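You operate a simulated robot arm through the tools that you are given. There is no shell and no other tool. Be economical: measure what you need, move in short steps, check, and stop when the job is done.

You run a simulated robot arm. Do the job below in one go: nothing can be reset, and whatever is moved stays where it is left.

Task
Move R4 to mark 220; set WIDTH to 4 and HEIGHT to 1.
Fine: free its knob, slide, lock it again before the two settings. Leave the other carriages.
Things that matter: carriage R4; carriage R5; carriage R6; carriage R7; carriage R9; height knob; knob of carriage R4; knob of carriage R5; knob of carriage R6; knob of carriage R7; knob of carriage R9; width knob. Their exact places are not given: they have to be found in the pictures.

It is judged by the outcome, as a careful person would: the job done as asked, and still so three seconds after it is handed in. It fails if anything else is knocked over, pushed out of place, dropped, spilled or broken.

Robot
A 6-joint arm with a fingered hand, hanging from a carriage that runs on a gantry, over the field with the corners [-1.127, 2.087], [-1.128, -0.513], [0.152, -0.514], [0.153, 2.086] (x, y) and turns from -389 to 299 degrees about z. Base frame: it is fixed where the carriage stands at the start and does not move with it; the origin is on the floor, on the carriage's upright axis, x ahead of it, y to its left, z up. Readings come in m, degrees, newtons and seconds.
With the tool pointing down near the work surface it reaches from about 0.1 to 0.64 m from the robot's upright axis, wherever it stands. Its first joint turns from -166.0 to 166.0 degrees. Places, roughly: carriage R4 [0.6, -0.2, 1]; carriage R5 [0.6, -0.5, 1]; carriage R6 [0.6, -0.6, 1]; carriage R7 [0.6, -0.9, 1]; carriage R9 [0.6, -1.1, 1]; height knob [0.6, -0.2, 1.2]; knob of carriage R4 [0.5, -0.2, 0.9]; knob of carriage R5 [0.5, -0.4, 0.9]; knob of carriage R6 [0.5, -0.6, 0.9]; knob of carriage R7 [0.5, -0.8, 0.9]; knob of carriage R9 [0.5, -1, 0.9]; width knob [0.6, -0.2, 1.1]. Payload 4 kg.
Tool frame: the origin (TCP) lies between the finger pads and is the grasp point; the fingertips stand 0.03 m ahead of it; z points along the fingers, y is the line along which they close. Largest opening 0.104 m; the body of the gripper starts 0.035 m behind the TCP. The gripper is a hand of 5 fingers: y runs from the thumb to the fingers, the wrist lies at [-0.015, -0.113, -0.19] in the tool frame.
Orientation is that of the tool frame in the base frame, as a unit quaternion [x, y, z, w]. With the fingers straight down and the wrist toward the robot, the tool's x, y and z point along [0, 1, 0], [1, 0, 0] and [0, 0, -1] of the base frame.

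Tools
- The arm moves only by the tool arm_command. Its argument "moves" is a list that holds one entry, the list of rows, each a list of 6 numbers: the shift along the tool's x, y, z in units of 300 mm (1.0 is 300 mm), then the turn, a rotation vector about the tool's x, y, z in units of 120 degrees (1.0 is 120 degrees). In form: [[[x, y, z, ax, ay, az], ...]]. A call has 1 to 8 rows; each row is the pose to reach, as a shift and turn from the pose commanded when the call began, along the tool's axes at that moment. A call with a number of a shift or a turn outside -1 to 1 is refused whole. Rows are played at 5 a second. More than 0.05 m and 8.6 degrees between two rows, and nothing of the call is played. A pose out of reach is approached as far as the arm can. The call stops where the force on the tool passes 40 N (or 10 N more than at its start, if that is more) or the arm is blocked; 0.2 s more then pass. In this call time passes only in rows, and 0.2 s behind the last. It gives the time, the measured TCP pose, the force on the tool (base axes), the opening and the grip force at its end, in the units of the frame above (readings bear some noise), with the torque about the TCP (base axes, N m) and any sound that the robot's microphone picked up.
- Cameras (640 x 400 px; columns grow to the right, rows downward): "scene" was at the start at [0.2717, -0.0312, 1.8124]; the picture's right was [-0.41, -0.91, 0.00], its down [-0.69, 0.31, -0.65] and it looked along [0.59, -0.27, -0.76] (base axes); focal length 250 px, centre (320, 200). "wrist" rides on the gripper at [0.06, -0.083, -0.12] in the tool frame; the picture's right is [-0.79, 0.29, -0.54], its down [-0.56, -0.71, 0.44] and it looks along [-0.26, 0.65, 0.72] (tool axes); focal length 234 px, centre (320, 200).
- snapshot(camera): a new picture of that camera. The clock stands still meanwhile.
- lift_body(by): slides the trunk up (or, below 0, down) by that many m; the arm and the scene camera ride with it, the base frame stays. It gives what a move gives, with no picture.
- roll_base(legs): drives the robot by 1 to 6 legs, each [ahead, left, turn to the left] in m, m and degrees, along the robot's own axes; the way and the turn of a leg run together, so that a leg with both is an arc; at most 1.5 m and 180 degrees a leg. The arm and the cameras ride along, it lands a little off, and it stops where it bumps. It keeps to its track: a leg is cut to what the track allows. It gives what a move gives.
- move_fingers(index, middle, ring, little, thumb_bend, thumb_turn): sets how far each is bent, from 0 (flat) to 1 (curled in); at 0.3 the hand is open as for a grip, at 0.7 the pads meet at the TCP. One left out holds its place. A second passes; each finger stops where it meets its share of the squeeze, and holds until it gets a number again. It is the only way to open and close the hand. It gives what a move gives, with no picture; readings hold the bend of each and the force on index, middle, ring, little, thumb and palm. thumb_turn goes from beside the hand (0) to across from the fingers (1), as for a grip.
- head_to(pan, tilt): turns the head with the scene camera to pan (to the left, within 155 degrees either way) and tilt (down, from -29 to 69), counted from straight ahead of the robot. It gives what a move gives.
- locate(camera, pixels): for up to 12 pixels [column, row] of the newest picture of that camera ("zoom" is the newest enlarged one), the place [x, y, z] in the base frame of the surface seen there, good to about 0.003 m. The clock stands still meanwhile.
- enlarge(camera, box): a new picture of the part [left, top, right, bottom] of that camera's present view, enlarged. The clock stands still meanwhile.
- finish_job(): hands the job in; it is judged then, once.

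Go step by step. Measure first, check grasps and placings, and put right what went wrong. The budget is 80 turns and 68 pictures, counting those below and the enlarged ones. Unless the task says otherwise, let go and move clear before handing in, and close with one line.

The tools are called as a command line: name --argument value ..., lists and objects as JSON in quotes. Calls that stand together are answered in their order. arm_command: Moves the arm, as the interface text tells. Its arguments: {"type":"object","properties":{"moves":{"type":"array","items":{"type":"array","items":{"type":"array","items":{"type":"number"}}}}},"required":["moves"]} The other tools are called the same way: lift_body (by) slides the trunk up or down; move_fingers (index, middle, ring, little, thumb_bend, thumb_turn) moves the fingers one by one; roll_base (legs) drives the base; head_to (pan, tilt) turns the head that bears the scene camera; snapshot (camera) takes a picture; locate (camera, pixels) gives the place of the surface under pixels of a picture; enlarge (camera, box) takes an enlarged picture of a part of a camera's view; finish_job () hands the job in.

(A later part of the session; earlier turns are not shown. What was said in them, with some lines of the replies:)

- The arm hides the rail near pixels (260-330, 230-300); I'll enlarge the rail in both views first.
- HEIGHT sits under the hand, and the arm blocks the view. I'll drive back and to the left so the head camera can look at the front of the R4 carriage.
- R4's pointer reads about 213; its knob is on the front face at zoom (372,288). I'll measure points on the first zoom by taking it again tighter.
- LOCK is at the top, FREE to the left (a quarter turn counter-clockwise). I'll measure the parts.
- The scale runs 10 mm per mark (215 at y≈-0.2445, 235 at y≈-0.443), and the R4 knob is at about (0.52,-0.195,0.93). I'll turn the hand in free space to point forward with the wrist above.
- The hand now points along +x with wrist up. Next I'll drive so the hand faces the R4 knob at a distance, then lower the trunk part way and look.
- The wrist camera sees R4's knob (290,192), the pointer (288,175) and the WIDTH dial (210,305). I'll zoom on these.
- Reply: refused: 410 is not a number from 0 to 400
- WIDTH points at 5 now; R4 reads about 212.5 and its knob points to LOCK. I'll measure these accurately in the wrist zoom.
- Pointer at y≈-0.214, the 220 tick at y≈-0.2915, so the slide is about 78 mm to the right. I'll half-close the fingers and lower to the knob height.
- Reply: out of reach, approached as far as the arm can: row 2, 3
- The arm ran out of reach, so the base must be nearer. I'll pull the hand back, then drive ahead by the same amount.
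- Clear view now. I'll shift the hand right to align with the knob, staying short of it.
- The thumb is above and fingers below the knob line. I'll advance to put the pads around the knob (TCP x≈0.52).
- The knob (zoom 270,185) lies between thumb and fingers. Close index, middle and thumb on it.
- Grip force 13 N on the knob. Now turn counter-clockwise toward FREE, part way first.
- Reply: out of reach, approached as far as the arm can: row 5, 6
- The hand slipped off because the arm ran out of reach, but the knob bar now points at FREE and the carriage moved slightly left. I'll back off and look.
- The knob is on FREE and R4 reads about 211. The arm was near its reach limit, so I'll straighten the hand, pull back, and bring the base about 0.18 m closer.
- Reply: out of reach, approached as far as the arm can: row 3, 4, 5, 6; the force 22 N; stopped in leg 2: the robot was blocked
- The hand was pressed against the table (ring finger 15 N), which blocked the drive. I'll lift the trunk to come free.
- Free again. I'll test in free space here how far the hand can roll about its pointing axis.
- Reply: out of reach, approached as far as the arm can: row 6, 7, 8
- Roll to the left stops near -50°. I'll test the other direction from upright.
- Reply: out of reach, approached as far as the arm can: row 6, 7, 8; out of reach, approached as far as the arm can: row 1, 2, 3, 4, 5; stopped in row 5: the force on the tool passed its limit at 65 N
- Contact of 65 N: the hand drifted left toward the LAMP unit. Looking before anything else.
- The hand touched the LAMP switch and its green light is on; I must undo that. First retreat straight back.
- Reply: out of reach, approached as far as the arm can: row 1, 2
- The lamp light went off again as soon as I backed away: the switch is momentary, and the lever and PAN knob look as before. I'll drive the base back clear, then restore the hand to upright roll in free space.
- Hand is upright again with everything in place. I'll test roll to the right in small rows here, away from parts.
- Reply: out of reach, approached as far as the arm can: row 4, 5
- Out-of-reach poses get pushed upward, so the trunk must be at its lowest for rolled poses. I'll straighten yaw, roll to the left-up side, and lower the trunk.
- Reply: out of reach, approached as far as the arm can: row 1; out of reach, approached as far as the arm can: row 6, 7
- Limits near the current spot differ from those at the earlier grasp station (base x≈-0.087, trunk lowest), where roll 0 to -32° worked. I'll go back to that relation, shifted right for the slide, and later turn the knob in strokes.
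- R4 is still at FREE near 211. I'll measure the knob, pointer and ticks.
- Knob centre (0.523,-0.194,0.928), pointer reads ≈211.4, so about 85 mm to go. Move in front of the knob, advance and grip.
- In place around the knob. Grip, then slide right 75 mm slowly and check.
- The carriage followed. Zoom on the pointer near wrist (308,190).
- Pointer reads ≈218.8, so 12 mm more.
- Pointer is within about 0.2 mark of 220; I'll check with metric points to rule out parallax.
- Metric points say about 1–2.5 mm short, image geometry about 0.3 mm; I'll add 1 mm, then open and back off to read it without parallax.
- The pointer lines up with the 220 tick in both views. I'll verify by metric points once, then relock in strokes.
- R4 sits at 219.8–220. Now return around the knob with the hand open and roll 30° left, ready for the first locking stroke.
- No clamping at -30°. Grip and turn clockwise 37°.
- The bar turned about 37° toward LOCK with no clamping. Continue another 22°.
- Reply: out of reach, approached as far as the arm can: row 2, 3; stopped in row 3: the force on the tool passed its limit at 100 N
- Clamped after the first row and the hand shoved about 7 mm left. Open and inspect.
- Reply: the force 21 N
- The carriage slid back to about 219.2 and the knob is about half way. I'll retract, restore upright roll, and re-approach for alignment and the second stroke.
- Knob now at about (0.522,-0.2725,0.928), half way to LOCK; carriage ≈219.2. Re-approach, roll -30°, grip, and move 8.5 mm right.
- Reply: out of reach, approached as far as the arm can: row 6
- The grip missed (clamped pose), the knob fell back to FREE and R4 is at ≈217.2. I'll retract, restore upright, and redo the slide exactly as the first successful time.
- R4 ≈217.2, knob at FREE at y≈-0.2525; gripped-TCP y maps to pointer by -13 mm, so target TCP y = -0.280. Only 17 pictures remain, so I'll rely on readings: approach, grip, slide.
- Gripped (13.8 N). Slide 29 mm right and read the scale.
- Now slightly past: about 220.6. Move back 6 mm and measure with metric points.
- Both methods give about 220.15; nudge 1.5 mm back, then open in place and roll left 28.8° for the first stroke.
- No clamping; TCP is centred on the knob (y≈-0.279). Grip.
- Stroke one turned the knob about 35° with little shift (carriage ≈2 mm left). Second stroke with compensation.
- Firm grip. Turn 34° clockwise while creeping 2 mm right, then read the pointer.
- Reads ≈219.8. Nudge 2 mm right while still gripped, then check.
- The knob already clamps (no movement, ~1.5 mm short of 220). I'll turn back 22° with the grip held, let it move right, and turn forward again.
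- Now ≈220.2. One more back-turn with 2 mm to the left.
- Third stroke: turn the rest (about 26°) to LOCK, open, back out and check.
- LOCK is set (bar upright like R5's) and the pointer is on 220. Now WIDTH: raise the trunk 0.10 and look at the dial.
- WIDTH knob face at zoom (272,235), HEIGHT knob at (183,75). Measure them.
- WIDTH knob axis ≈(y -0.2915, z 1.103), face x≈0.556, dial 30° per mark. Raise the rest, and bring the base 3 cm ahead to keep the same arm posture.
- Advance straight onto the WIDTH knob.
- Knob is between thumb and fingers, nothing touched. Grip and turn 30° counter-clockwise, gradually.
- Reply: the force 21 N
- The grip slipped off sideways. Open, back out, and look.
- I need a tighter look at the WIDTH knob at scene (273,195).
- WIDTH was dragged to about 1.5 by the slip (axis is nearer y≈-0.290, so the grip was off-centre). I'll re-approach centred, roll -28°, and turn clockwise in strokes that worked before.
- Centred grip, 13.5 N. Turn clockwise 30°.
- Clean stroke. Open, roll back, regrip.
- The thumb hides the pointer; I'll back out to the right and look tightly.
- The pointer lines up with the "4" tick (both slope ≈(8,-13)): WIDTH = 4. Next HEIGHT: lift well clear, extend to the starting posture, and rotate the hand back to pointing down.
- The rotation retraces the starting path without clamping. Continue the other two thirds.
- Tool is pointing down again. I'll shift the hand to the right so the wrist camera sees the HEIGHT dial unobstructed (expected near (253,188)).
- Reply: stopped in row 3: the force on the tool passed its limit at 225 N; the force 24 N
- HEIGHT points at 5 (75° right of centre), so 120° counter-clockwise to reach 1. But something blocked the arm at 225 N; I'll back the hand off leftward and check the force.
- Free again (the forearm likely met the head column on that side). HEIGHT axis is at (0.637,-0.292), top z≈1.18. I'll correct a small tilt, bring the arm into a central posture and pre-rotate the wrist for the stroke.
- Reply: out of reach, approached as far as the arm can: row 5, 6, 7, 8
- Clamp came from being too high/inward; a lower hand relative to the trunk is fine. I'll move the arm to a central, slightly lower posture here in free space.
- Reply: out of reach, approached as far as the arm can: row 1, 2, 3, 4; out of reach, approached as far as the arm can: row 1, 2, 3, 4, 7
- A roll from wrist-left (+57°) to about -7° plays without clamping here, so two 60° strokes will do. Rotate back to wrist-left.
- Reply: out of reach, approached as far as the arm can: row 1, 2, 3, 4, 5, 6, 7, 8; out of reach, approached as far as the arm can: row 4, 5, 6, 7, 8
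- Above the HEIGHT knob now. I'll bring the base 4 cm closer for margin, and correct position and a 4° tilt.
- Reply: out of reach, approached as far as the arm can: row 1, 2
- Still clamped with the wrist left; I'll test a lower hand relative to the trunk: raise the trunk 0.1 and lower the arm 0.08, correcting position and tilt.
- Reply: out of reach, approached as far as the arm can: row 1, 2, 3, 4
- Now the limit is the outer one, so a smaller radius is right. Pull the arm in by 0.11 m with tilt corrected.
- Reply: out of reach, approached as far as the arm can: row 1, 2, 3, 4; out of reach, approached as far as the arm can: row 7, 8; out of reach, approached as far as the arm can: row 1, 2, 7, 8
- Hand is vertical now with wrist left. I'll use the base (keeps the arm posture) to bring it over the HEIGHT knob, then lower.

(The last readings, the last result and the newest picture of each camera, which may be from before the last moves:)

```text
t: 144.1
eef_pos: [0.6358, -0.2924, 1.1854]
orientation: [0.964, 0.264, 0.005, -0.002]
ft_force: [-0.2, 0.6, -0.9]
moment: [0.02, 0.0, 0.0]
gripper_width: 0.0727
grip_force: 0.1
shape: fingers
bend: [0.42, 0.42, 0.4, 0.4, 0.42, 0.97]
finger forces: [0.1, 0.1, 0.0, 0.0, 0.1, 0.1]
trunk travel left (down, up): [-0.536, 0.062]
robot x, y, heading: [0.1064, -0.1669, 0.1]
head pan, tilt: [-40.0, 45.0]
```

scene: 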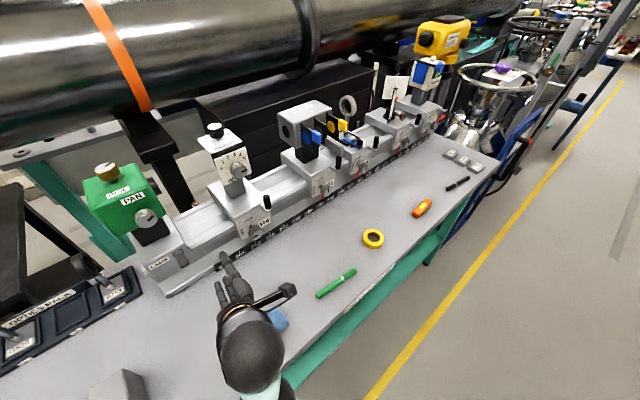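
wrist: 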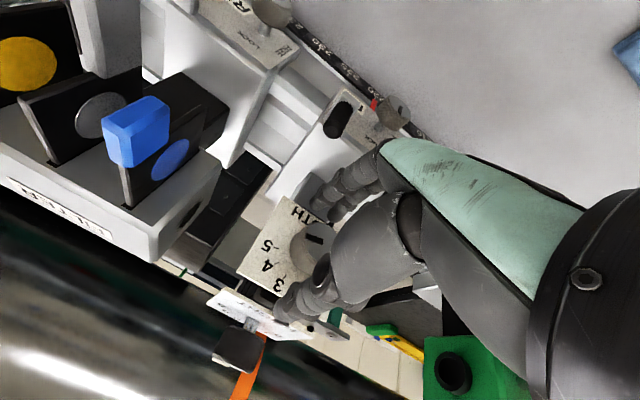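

Centred on the knob at (0.636,-0.292,1.185). Grip, first 40° counter-clockwise stroke, open, return, regrip.

move_fingers --index 0.72 --middle 0.72 --thumb_bend 0.72

arm_command --moves '[[[0, 0, 0, 0, 0, -0.0667], [0, 0, 0, 0, 0, -0.1333], [0, 0, 0, 0, 0, -0.2], [0, 0, 0, 0, 0, -0.2667], [0, 0, 0, 0, 0, -0.3333]]]'

move_fingers --index 0.42 --middle 0.42 --thumb_bend 0.42

arm_command --moves '[[[0, 0, 0, 0, 0, 0.0667], [0, 0, 0, 0, 0, 0.1333], [0, 0, 0, 0, 0, 0.2], [0, 0, 0, 0, 0, 0.2667], [0, 0, 0, 0, 0, 0.3333]]]'

move_fingers --index 0.72 --middle 0.72 --thumb_bend 0.72

```text
t: 145.1
eef_pos: [0.6372, -0.2927, 1.1872]
orientation: [0.965, 0.263, 0.005, 0.0]
ft_force: [5.1, -7.4, -3.3]
moment: [-0.18, -0.12, 0.09]
gripper_width: 0.0239
grip_force: 11.9
shape: fingers
bend: [0.6, 0.62, 0.4, 0.4, 0.63, 0.97]
finger forces: [8.2, 8.5, 0.0, 0.0, 7.7, 0.0]
trunk travel left (down, up): [-0.536, 0.062]
robot x, y, heading: [0.1035, -0.1658, 0.4]
head pan, tilt: [-40.0, 45.0]
```

```text
t: 146.3
eef_pos: [0.6313, -0.2937, 1.1944]
orientation: [0.824, 0.566, 0.008, -0.002]
ft_force: [11.5, -2.6, 6.1]
moment: [-0.06, -0.28, 0.01]
gripper_width: 0.0249
grip_force: 14.9
shape: fingers
bend: [0.56, 0.6, 0.4, 0.4, 0.67, 0.96]
finger forces: [10.8, 10.2, 0.0, 0.0, 8.8, 0.1]
out of reach, approached as far as the arm can: row 1, 2, 3, 4, 5
trunk travel left (down, up): [-0.536, 0.062]
robot x, y, heading: [0.1043, -0.1612, -0.3]
head pan, tilt: [-40.0, 45.0]
```

```text
t: 147.3
eef_pos: [0.6271, -0.2951, 1.1899]
orientation: [0.826, 0.564, 0.004, -0.005]
ft_force: [0.0, -0.4, -0.2]
moment: [0.02, 0.02, 0.0]
gripper_width: 0.0724
grip_force: 0.2
shape: fingers
bend: [0.42, 0.42, 0.4, 0.4, 0.42, 0.97]
finger forces: [0.1, 0.0, 0.1, 0.0, 0.0, 0.0]
trunk travel left (down, up): [-0.536, 0.062]
robot x, y, heading: [0.1065, -0.1634, 0.0]
head pan, tilt: [-40.0, 45.0]
```

```text
t: 148.5
eef_pos: [0.6252, -0.2944, 1.1907]
orientation: [0.965, 0.262, 0.006, -0.001]
ft_force: [1.0, 0.1, 0.0]
moment: [0.0, -0.04, 0.01]
gripper_width: 0.0723
grip_force: 0.1
shape: fingers
bend: [0.42, 0.42, 0.4, 0.4, 0.42, 0.97]
finger forces: [0.0, 0.0, 0.1, 0.0, 0.0, 0.0]
out of reach, approached as far as the arm can: row 1, 2, 3
trunk travel left (down, up): [-0.536, 0.062]
robot x, y, heading: [0.1049, -0.1628, 0.2]
head pan, tilt: [-40.0, 45.0]
```

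```text
t: 149.5
eef_pos: [0.626, -0.2951, 1.1906]
orientation: [0.965, 0.263, 0.005, 0.0]
ft_force: [-0.4, -6.7, -2.7]
moment: [-0.16, 0.02, -0.03]
gripper_width: 0.0266
grip_force: 10.4
shape: fingers
bend: [0.56, 0.67, 0.4, 0.4, 0.65, 0.96]
finger forces: [8.7, 5.1, 0.1, 0.0, 6.7, 0.0]
trunk travel left (down, up): [-0.536, 0.062]
robot x, y, heading: [0.1059, -0.1717, 0.2]
head pan, tilt: [-40.0, 45.0]
5 turns are left
```

Stroke one worked (about 40°) with a 1 cm drift; 5 turns left. I'll recentre with the base before each of two further 40° strokes, then lift, drive away left and look.

move_fingers --index 0.42 --middle 0.42 --thumb_bend 0.42

roll_base --legs '[[0.012, 0.003, 0]]'

lift_body --by -0.006

move_fingers --index 0.72 --middle 0.72 --thumb_bend 0.72

arm_command --moves '[[[0, 0, 0, 0, 0, -0.0667], [0, 0, 0, 0, 0, -0.1333], [0, 0, 0, 0, 0, -0.2], [0, 0, 0, 0, 0, -0.2667], [0, 0, 0, 0, 0, -0.3333]]]'

move_fingers --index 0.42 --middle 0.42 --thumb_bend 0.42

lift_body --by 0.06

roll_base --legs '[[-0.15, 0.3, 0]]'

enlarge --camera "scene" --box '[290, 185, 370, 265]'

```text
t: 150.5
eef_pos: [0.6269, -0.2945, 1.1912]
orientation: [0.964, 0.265, 0.005, -0.001]
ft_force: [0.5, -0.4, 0.2]
moment: [-0.01, -0.02, 0.0]
gripper_width: 0.0724
grip_force: 0.1
shape: fingers
bend: [0.42, 0.42, 0.4, 0.4, 0.42, 0.97]
finger forces: [0.1, 0.1, 0.0, 0.0, 0.0, 0.1]
trunk travel left (down, up): [-0.536, 0.062]
robot x, y, heading: [0.1026, -0.1649, 0.0]
head pan, tilt: [-40.0, 45.0]
```

```text
t: 151.2
eef_pos: [0.6387, -0.2904, 1.1905]
orientation: [0.964, 0.264, 0.005, -0.001]
ft_force: [-1.1, 1.1, -0.3]
moment: [-0.01, 0.0, -0.01]
gripper_width: 0.0726
grip_force: 0.1
shape: fingers
bend: [0.42, 0.42, 0.4, 0.4, 0.42, 0.97]
finger forces: [0.0, 0.0, 0.1, 0.1, 0.1, 0.0]
trunk travel left (down, up): [-0.536, 0.062]
robot x, y, heading: [0.1187, -0.162, 0.0]
head pan, tilt: [-40.0, 45.0]
```

```text
t: 151.8
eef_pos: [0.6387, -0.2909, 1.1848]
orientation: [0.965, 0.263, 0.005, -0.001]
ft_force: [-0.3, 0.3, -1.7]
moment: [0.04, 0.02, 0.0]
gripper_width: 0.0725
grip_force: 0.2
shape: fingers
bend: [0.42, 0.42, 0.4, 0.4, 0.42, 0.97]
finger forces: [0.0, 0.0, 0.0, 0.1, 0.1, 0.0]
trunk travel left (down, up): [-0.53, 0.068]
robot x, y, heading: [0.116, -0.1614, 0.1]
head pan, tilt: [-40.0, 45.0]
```

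```text
t: 152.8
eef_pos: [0.6376, -0.2921, 1.183]
orientation: [0.965, 0.263, 0.005, 0.0]
ft_force: [4.5, -7.0, -3.7]
moment: [-0.18, -0.1, -0.01]
gripper_width: 0.0232
grip_force: 12.3
shape: fingers
bend: [0.61, 0.62, 0.4, 0.4, 0.64, 0.96]
finger forces: [8.1, 9.2, 0.0, 0.1, 7.7, 0.0]
trunk travel left (down, up): [-0.53, 0.068]
robot x, y, heading: [0.1146, -0.1627, -0.1]
head pan, tilt: [-40.0, 45.0]
```

```text
t: 154.0
eef_pos: [0.639, -0.2905, 1.1862]
orientation: [0.816, 0.579, 0.005, 0.001]
ft_force: [0.8, -4.0, -3.0]
moment: [-0.04, 0.08, -0.02]
gripper_width: 0.0224
grip_force: 11.8
shape: fingers
bend: [0.61, 0.62, 0.4, 0.4, 0.65, 0.96]
finger forces: [6.3, 8.5, 0.0, 0.0, 9.6, 0.0]
out of reach, approached as far as the arm can: row 3, 4
trunk travel left (down, up): [-0.53, 0.068]
robot x, y, heading: [0.1127, -0.1635, -0.1]
head pan, tilt: [-40.0, 45.0]
```

```text
t: 155.0
eef_pos: [0.6375, -0.2907, 1.1839]
orientation: [0.816, 0.578, 0.005, 0.001]
ft_force: [-0.4, 0.8, 0.3]
moment: [-0.01, 0.03, 0.03]
gripper_width: 0.0723
grip_force: 0.1
shape: fingers
bend: [0.42, 0.42, 0.4, 0.4, 0.42, 0.97]
finger forces: [0.1, 0.0, 0.1, 0.1, 0.1, 0.1]
trunk travel left (down, up): [-0.53, 0.068]
robot x, y, heading: [0.1152, -0.1648, -0.0]
head pan, tilt: [-40.0, 45.0]
```

```text
t: 156.0
eef_pos: [0.6385, -0.2907, 1.2451]
orientation: [0.817, 0.577, 0.005, 0.001]
ft_force: [-0.3, -0.1, 0.0]
moment: [0.02, 0.0, -0.02]
gripper_width: 0.0727
grip_force: 0.1
shape: fingers
bend: [0.42, 0.42, 0.4, 0.4, 0.42, 0.97]
finger forces: [0.0, 0.1, 0.0, 0.1, 0.0, 0.0]
trunk travel left (down, up): [-0.59, 0.008]
robot x, y, heading: [0.115, -0.1647, 0.0]
head pan, tilt: [-40.0, 45.0]
```

```text
t: 158.2
eef_pos: [0.4862, 0.0104, 1.2445]
orientation: [0.816, 0.577, 0.005, 0.001]
ft_force: [0.2, 0.4, 0.6]
moment: [0.02, 0.0, 0.0]
gripper_width: 0.0726
grip_force: 0.1
shape: fingers
bend: [0.42, 0.42, 0.4, 0.4, 0.42, 0.97]
finger forces: [0.0, 0.0, 0.1, 0.1, 0.0, 0.0]
trunk travel left (down, up): [-0.59, 0.008]
robot x, y, heading: [-0.0382, 0.1423, -0.2]
head pan, tilt: [-40.0, 45.0]
```

```text
5.00 times, centred on (330, 225) of scene
4 turns are left
```

zoom: 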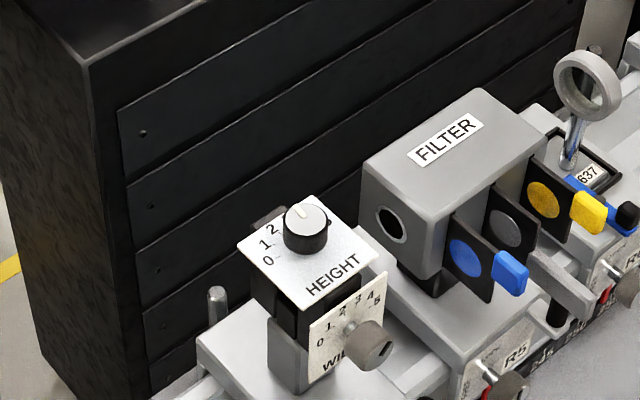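

HEIGHT now points at about -3° (between 2 and 3), as expected after 78°; 40° remain to "1" (-45°). WIDTH still shows 4. Rotate back in the air and return above the knob.

arm_command --moves '[[[0, 0, 0, 0, 0, 0.0667], [0, 0, 0, 0, 0, 0.1333], [0, 0, 0, 0, 0, 0.2], [0, 0, 0, 0, 0, 0.2667], [0, 0, 0, 0, 0, 0.3333]]]'

roll_base --legs '[[0.15, -0.301, 0]]'

```text
t: 159.4
eef_pos: [0.4868, 0.0103, 1.2438]
orientation: [0.965, 0.262, 0.005, -0.001]
ft_force: [-0.5, -1.0, 0.4]
moment: [0.0, 0.0, -0.01]
gripper_width: 0.0724
grip_force: 0.1
shape: fingers
bend: [0.42, 0.42, 0.4, 0.4, 0.42, 0.97]
finger forces: [0.0, 0.0, 0.0, 0.1, 0.1, 0.0]
out of reach, approached as far as the arm can: row 1, 2
trunk travel left (down, up): [-0.59, 0.008]
robot x, y, heading: [-0.0353, 0.1386, 0.0]
head pan, tilt: [-40.0, 45.0]
```

```text
t: 161.6
eef_pos: [0.6385, -0.2862, 1.2436]
orientation: [0.964, 0.265, 0.005, -0.001]
ft_force: [-0.2, -0.4, -0.7]
moment: [-0.01, -0.03, -0.02]
gripper_width: 0.0724
grip_force: 0.1
shape: fingers
bend: [0.42, 0.42, 0.4, 0.4, 0.42, 0.97]
finger forces: [0.0, 0.0, 0.0, 0.0, 0.0, 0.0]
trunk travel left (down, up): [-0.59, 0.008]
robot x, y, heading: [0.1166, -0.1645, -0.1]
head pan, tilt: [-40.0, 45.0]
3 turns are left
```

5 mm correction to the right, lower, grip, final 41° stroke, open, lift, drive clear and check.

roll_base --legs '[[0, -0.0055, 0]]'

lift_body --by -0.0595

move_fingers --index 0.72 --middle 0.72 --thumb_bend 0.72

arm_command --moves '[[[0, 0, 0, 0, 0, -0.068], [0, 0, 0, 0, 0, -0.136], [0, 0, 0, 0, 0, -0.204], [0, 0, 0, 0, 0, -0.272], [0, 0, 0, 0, 0, -0.34]]]'

move_fingers --index 0.42 --middle 0.42 --thumb_bend 0.42

lift_body --by 0.06

roll_base --legs '[[-0.15, 0.3, 0]]'

enlarge --camera "scene" --box '[300, 205, 360, 265]'

```text
t: 162.3
eef_pos: [0.6393, -0.2926, 1.2441]
orientation: [0.964, 0.265, 0.005, -0.002]
ft_force: [-0.4, -0.6, 0.9]
moment: [-0.04, 0.02, 0.02]
gripper_width: 0.0725
grip_force: 0.0
shape: fingers
bend: [0.42, 0.42, 0.4, 0.4, 0.42, 0.97]
finger forces: [0.1, 0.0, 0.1, 0.0, 0.0, 0.0]
trunk travel left (down, up): [-0.59, 0.008]
robot x, y, heading: [0.1172, -0.1653, 0.0]
head pan, tilt: [-40.0, 45.0]
```

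```text
t: 163.3
eef_pos: [0.6382, -0.2932, 1.1845]
orientation: [0.964, 0.265, 0.005, -0.001]
ft_force: [0.4, -0.8, 0.1]
moment: [-0.03, 0.0, -0.03]
gripper_width: 0.0726
grip_force: 0.0
shape: fingers
bend: [0.42, 0.42, 0.4, 0.4, 0.42, 0.97]
finger forces: [0.0, 0.0, 0.0, 0.1, 0.1, 0.0]
trunk travel left (down, up): [-0.53, 0.068]
robot x, y, heading: [0.1173, -0.1665, 0.3]
head pan, tilt: [-40.0, 45.0]
```

```text
t: 164.3
eef_pos: [0.6389, -0.2942, 1.1848]
orientation: [0.965, 0.263, 0.005, -0.001]
ft_force: [3.8, -5.1, -3.5]
moment: [-0.17, -0.03, 0.04]
gripper_width: 0.0236
grip_force: 12.6
shape: fingers
bend: [0.61, 0.63, 0.4, 0.4, 0.63, 0.96]
finger forces: [7.8, 8.5, 0.0, 0.1, 8.8, 0.0]
trunk travel left (down, up): [-0.53, 0.068]
robot x, y, heading: [0.1145, -0.1665, 0.1]
head pan, tilt: [-40.0, 45.0]
```

```text
t: 165.5
eef_pos: [0.6383, -0.2929, 1.1859]
orientation: [0.811, 0.585, 0.006, 0.001]
ft_force: [0.4, -2.7, -4.3]
moment: [-0.02, 0.08, -0.04]
gripper_width: 0.0234
grip_force: 11.4
shape: fingers
bend: [0.61, 0.63, 0.4, 0.4, 0.64, 0.96]
finger forces: [6.0, 7.2, 0.0, 0.0, 10.6, 0.1]
out of reach, approached as far as the arm can: row 3, 4
trunk travel left (down, up): [-0.53, 0.068]
robot x, y, heading: [0.115, -0.1679, 0.1]
head pan, tilt: [-40.0, 45.0]
```

```text
t: 166.5
eef_pos: [0.6396, -0.2924, 1.1843]
orientation: [0.812, 0.584, 0.005, 0.0]
ft_force: [-0.8, 0.1, -0.4]
moment: [-0.05, -0.01, -0.04]
gripper_width: 0.0723
grip_force: 0.1
shape: fingers
bend: [0.42, 0.42, 0.4, 0.4, 0.42, 0.97]
finger forces: [0.0, 0.1, 0.0, 0.1, 0.0, 0.1]
trunk travel left (down, up): [-0.53, 0.068]
robot x, y, heading: [0.1192, -0.1652, 0.1]
head pan, tilt: [-40.0, 45.0]
```

```text
t: 167.5
eef_pos: [0.6391, -0.2924, 1.2444]
orientation: [0.811, 0.585, 0.005, 0.0]
ft_force: [0.3, -0.1, -0.6]
moment: [0.01, -0.01, 0.03]
gripper_width: 0.0725
grip_force: 0.0
shape: fingers
bend: [0.42, 0.42, 0.4, 0.4, 0.42, 0.97]
finger forces: [0.0, 0.0, 0.0, 0.0, 0.0, 0.0]
trunk travel left (down, up): [-0.59, 0.008]
robot x, y, heading: [0.1161, -0.1687, 0.0]
head pan, tilt: [-40.0, 45.0]
```

```text
t: 169.7
eef_pos: [0.49, 0.0067, 1.2457]
orientation: [0.811, 0.585, 0.005, 0.001]
ft_force: [0.0, 0.4, -0.2]
moment: [0.03, 0.0, -0.01]
gripper_width: 0.0726
grip_force: 0.1
shape: fingers
bend: [0.42, 0.42, 0.4, 0.4, 0.42, 0.97]
finger forces: [0.0, 0.0, 0.0, 0.0, 0.1, 0.0]
trunk travel left (down, up): [-0.59, 0.008]
robot x, y, heading: [-0.0335, 0.1329, 0.5]
head pan, tilt: [-40.0, 45.0]
```

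```text
6.67 times, centred on (330, 235) of scene
2 turns are left
```

zoom: 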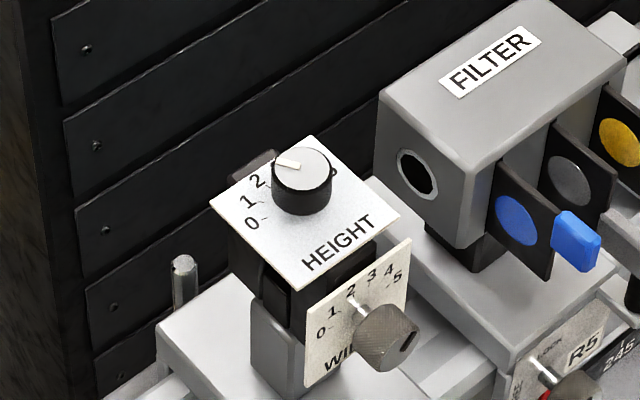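

The pointer now reads about -32° (between 1 and 2), so stroke one lost some angle; about 12° more is needed. I'll measure the bar, rotate back 20° in the air and return above the knob.

locate --camera "zoom" --pixels '[[278, 161], [284, 162], [290, 164], [297, 166], [303, 170], [330, 172], [275, 170], [310, 150], [300, 190], [264, 218], [256, 204], [268, 188]]'

arm_command --moves '[[[0, 0, 0, 0, 0, 0.0556], [0, 0, 0, 0, 0, 0.1111], [0, 0, 0, 0, 0, 0.1667]]]'

roll_base --legs '[[0.149, -0.3, 0]]'

```text
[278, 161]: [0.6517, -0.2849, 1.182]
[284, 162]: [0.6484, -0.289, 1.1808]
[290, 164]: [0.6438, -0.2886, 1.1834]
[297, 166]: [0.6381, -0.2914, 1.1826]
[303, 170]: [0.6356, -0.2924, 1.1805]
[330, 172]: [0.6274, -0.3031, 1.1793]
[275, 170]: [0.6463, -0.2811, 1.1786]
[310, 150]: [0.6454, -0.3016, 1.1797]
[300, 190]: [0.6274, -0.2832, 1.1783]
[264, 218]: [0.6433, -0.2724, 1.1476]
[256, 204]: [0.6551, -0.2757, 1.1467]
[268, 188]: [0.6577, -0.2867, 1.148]
```

```text
t: 170.5
eef_pos: [0.4876, 0.0062, 1.2476]
orientation: [0.901, 0.435, 0.005, -0.001]
ft_force: [-0.2, 0.4, -0.3]
moment: [-0.05, 0.0, -0.04]
gripper_width: 0.0728
grip_force: 0.0
shape: fingers
bend: [0.42, 0.42, 0.4, 0.4, 0.42, 0.97]
finger forces: [0.1, 0.1, 0.1, 0.1, 0.1, 0.0]
out of reach, approached as far as the arm can: row 2, 3
trunk travel left (down, up): [-0.59, 0.008]
robot x, y, heading: [-0.0332, 0.1308, 0.4]
head pan, tilt: [-40.0, 45.0]
```

```text
t: 172.8
eef_pos: [0.6389, -0.2971, 1.2486]
orientation: [0.901, 0.434, 0.004, -0.002]
ft_force: [0.7, -0.2, 0.2]
moment: [0.01, -0.01, -0.01]
gripper_width: 0.0726
grip_force: 0.1
shape: fingers
bend: [0.42, 0.42, 0.4, 0.4, 0.42, 0.97]
finger forces: [0.0, 0.0, 0.0, 0.1, 0.0, 0.2]
trunk travel left (down, up): [-0.59, 0.008]
robot x, y, heading: [0.119, -0.1701, -0.2]
head pan, tilt: [-40.0, 45.0]
1 turns are left
```

Metric points put the bar at about -28° with ticks at -42° ("1") and -14° ("2"), so 16° more. Final sequence: recentre 4.5 mm, lower, grip, turn 16°, release, lift clear, drive away and hand in.

roll_base --legs '[[-0.001, 0.0045, 0]]'

lift_body --by -0.064

move_fingers --index 0.72 --middle 0.72 --thumb_bend 0.72

arm_command --moves '[[[0, 0, 0, 0, 0, -0.045], [0, 0, 0, 0, 0, -0.09], [0, 0, 0, 0, 0, -0.133]]]'

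move_fingers --index 0.42 --middle 0.42 --thumb_bend 0.42

lift_body --by 0.064

roll_base --legs '[[-0.15, 0.2, 0]]'

finish_job

```text
t: 173.5
eef_pos: [0.6385, -0.294, 1.2489]
orientation: [0.901, 0.433, 0.005, -0.002]
ft_force: [0.2, -0.1, -0.5]
moment: [-0.01, 0.01, 0.0]
gripper_width: 0.0725
grip_force: 0.1
shape: fingers
bend: [0.42, 0.42, 0.4, 0.4, 0.42, 0.97]
finger forces: [0.0, 0.0, 0.1, 0.0, 0.1, 0.0]
trunk travel left (down, up): [-0.59, 0.008]
robot x, y, heading: [0.1165, -0.1672, 0.1]
head pan, tilt: [-40.0, 45.0]
```

```text
t: 174.5
eef_pos: [0.6383, -0.2933, 1.1849]
orientation: [0.902, 0.433, 0.005, -0.002]
ft_force: [0.3, 1.0, -0.3]
moment: [0.0, 0.0, -0.03]
gripper_width: 0.0726
grip_force: 0.0
shape: fingers
bend: [0.42, 0.42, 0.4, 0.4, 0.42, 0.97]
finger forces: [0.0, 0.0, 0.0, 0.0, 0.0, 0.1]
trunk travel left (down, up): [-0.526, 0.072]
robot x, y, heading: [0.1207, -0.1672, -0.0]
head pan, tilt: [-40.0, 45.0]
```

```text
t: 175.5
eef_pos: [0.6377, -0.2943, 1.185]
orientation: [0.901, 0.433, 0.004, -0.002]
ft_force: [2.9, -5.4, -2.9]
moment: [-0.17, -0.1, 0.0]
gripper_width: 0.0245
grip_force: 12.9
shape: fingers
bend: [0.61, 0.63, 0.4, 0.4, 0.62, 0.96]
finger forces: [7.4, 9.5, 0.0, 0.0, 9.4, 0.1]
trunk travel left (down, up): [-0.526, 0.072]
robot x, y, heading: [0.1175, -0.1677, 0.3]
head pan, tilt: [-40.0, 45.0]
```

```text
t: 176.3
eef_pos: [0.6375, -0.2942, 1.1842]
orientation: [0.832, 0.554, 0.005, -0.001]
ft_force: [4.3, -5.9, -4.8]
moment: [-0.18, -0.11, -0.08]
gripper_width: 0.0245
grip_force: 12.7
shape: fingers
bend: [0.6, 0.62, 0.4, 0.4, 0.63, 0.96]
finger forces: [7.1, 10.0, 0.0, 0.0, 9.4, 0.0]
trunk travel left (down, up): [-0.526, 0.072]
robot x, y, heading: [0.1168, -0.165, 0.4]
head pan, tilt: [-40.0, 45.0]
```

```text
t: 177.3
eef_pos: [0.6375, -0.293, 1.1843]
orientation: [0.833, 0.554, 0.004, 0.0]
ft_force: [0.2, 0.0, -0.4]
moment: [-0.01, -0.01, 0.01]
gripper_width: 0.0724
grip_force: 0.0
shape: fingers
bend: [0.42, 0.42, 0.4, 0.4, 0.42, 0.97]
finger forces: [0.0, 0.0, 0.0, 0.0, 0.0, 0.0]
trunk travel left (down, up): [-0.526, 0.072]
robot x, y, heading: [0.1178, -0.1677, -0.1]
head pan, tilt: [-40.0, 45.0]
```

```text
t: 178.3
eef_pos: [0.6375, -0.2929, 1.2484]
orientation: [0.833, 0.554, 0.005, -0.001]
ft_force: [-0.4, -0.7, -0.1]
moment: [-0.04, 0.02, 0.0]
gripper_width: 0.0726
grip_force: 0.0
shape: fingers
bend: [0.42, 0.42, 0.4, 0.4, 0.42, 0.97]
finger forces: [0.0, 0.0, 0.1, 0.0, 0.1, 0.0]
trunk travel left (down, up): [-0.59, 0.008]
robot x, y, heading: [0.1168, -0.1681, -0.1]
head pan, tilt: [-40.0, 45.0]
```

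```text
t: 180.2
eef_pos: [0.4875, -0.0942, 1.248]
orientation: [0.833, 0.554, 0.005, -0.001]
ft_force: [-0.1, 0.2, 0.0]
moment: [0.02, 0.02, 0.01]
gripper_width: 0.0724
grip_force: 0.1
shape: fingers
bend: [0.42, 0.42, 0.4, 0.4, 0.42, 0.97]
finger forces: [0.1, 0.1, 0.0, 0.0, 0.0, 0.0]
trunk travel left (down, up): [-0.59, 0.008]
robot x, y, heading: [-0.0354, 0.0282, 0.1]
head pan, tilt: [-40.0, 45.0]
```

```text
The job is handed in.
```

I handed the job in with R4 locked at mark 220 and WIDTH at 4, both checked in pictures, and HEIGHT turned to 1 by measured angle with no picture after its last 16° turn; along the way the hand briefly pressed the LAMP switch, whose light went off again, and I saw no change in the other carriages.
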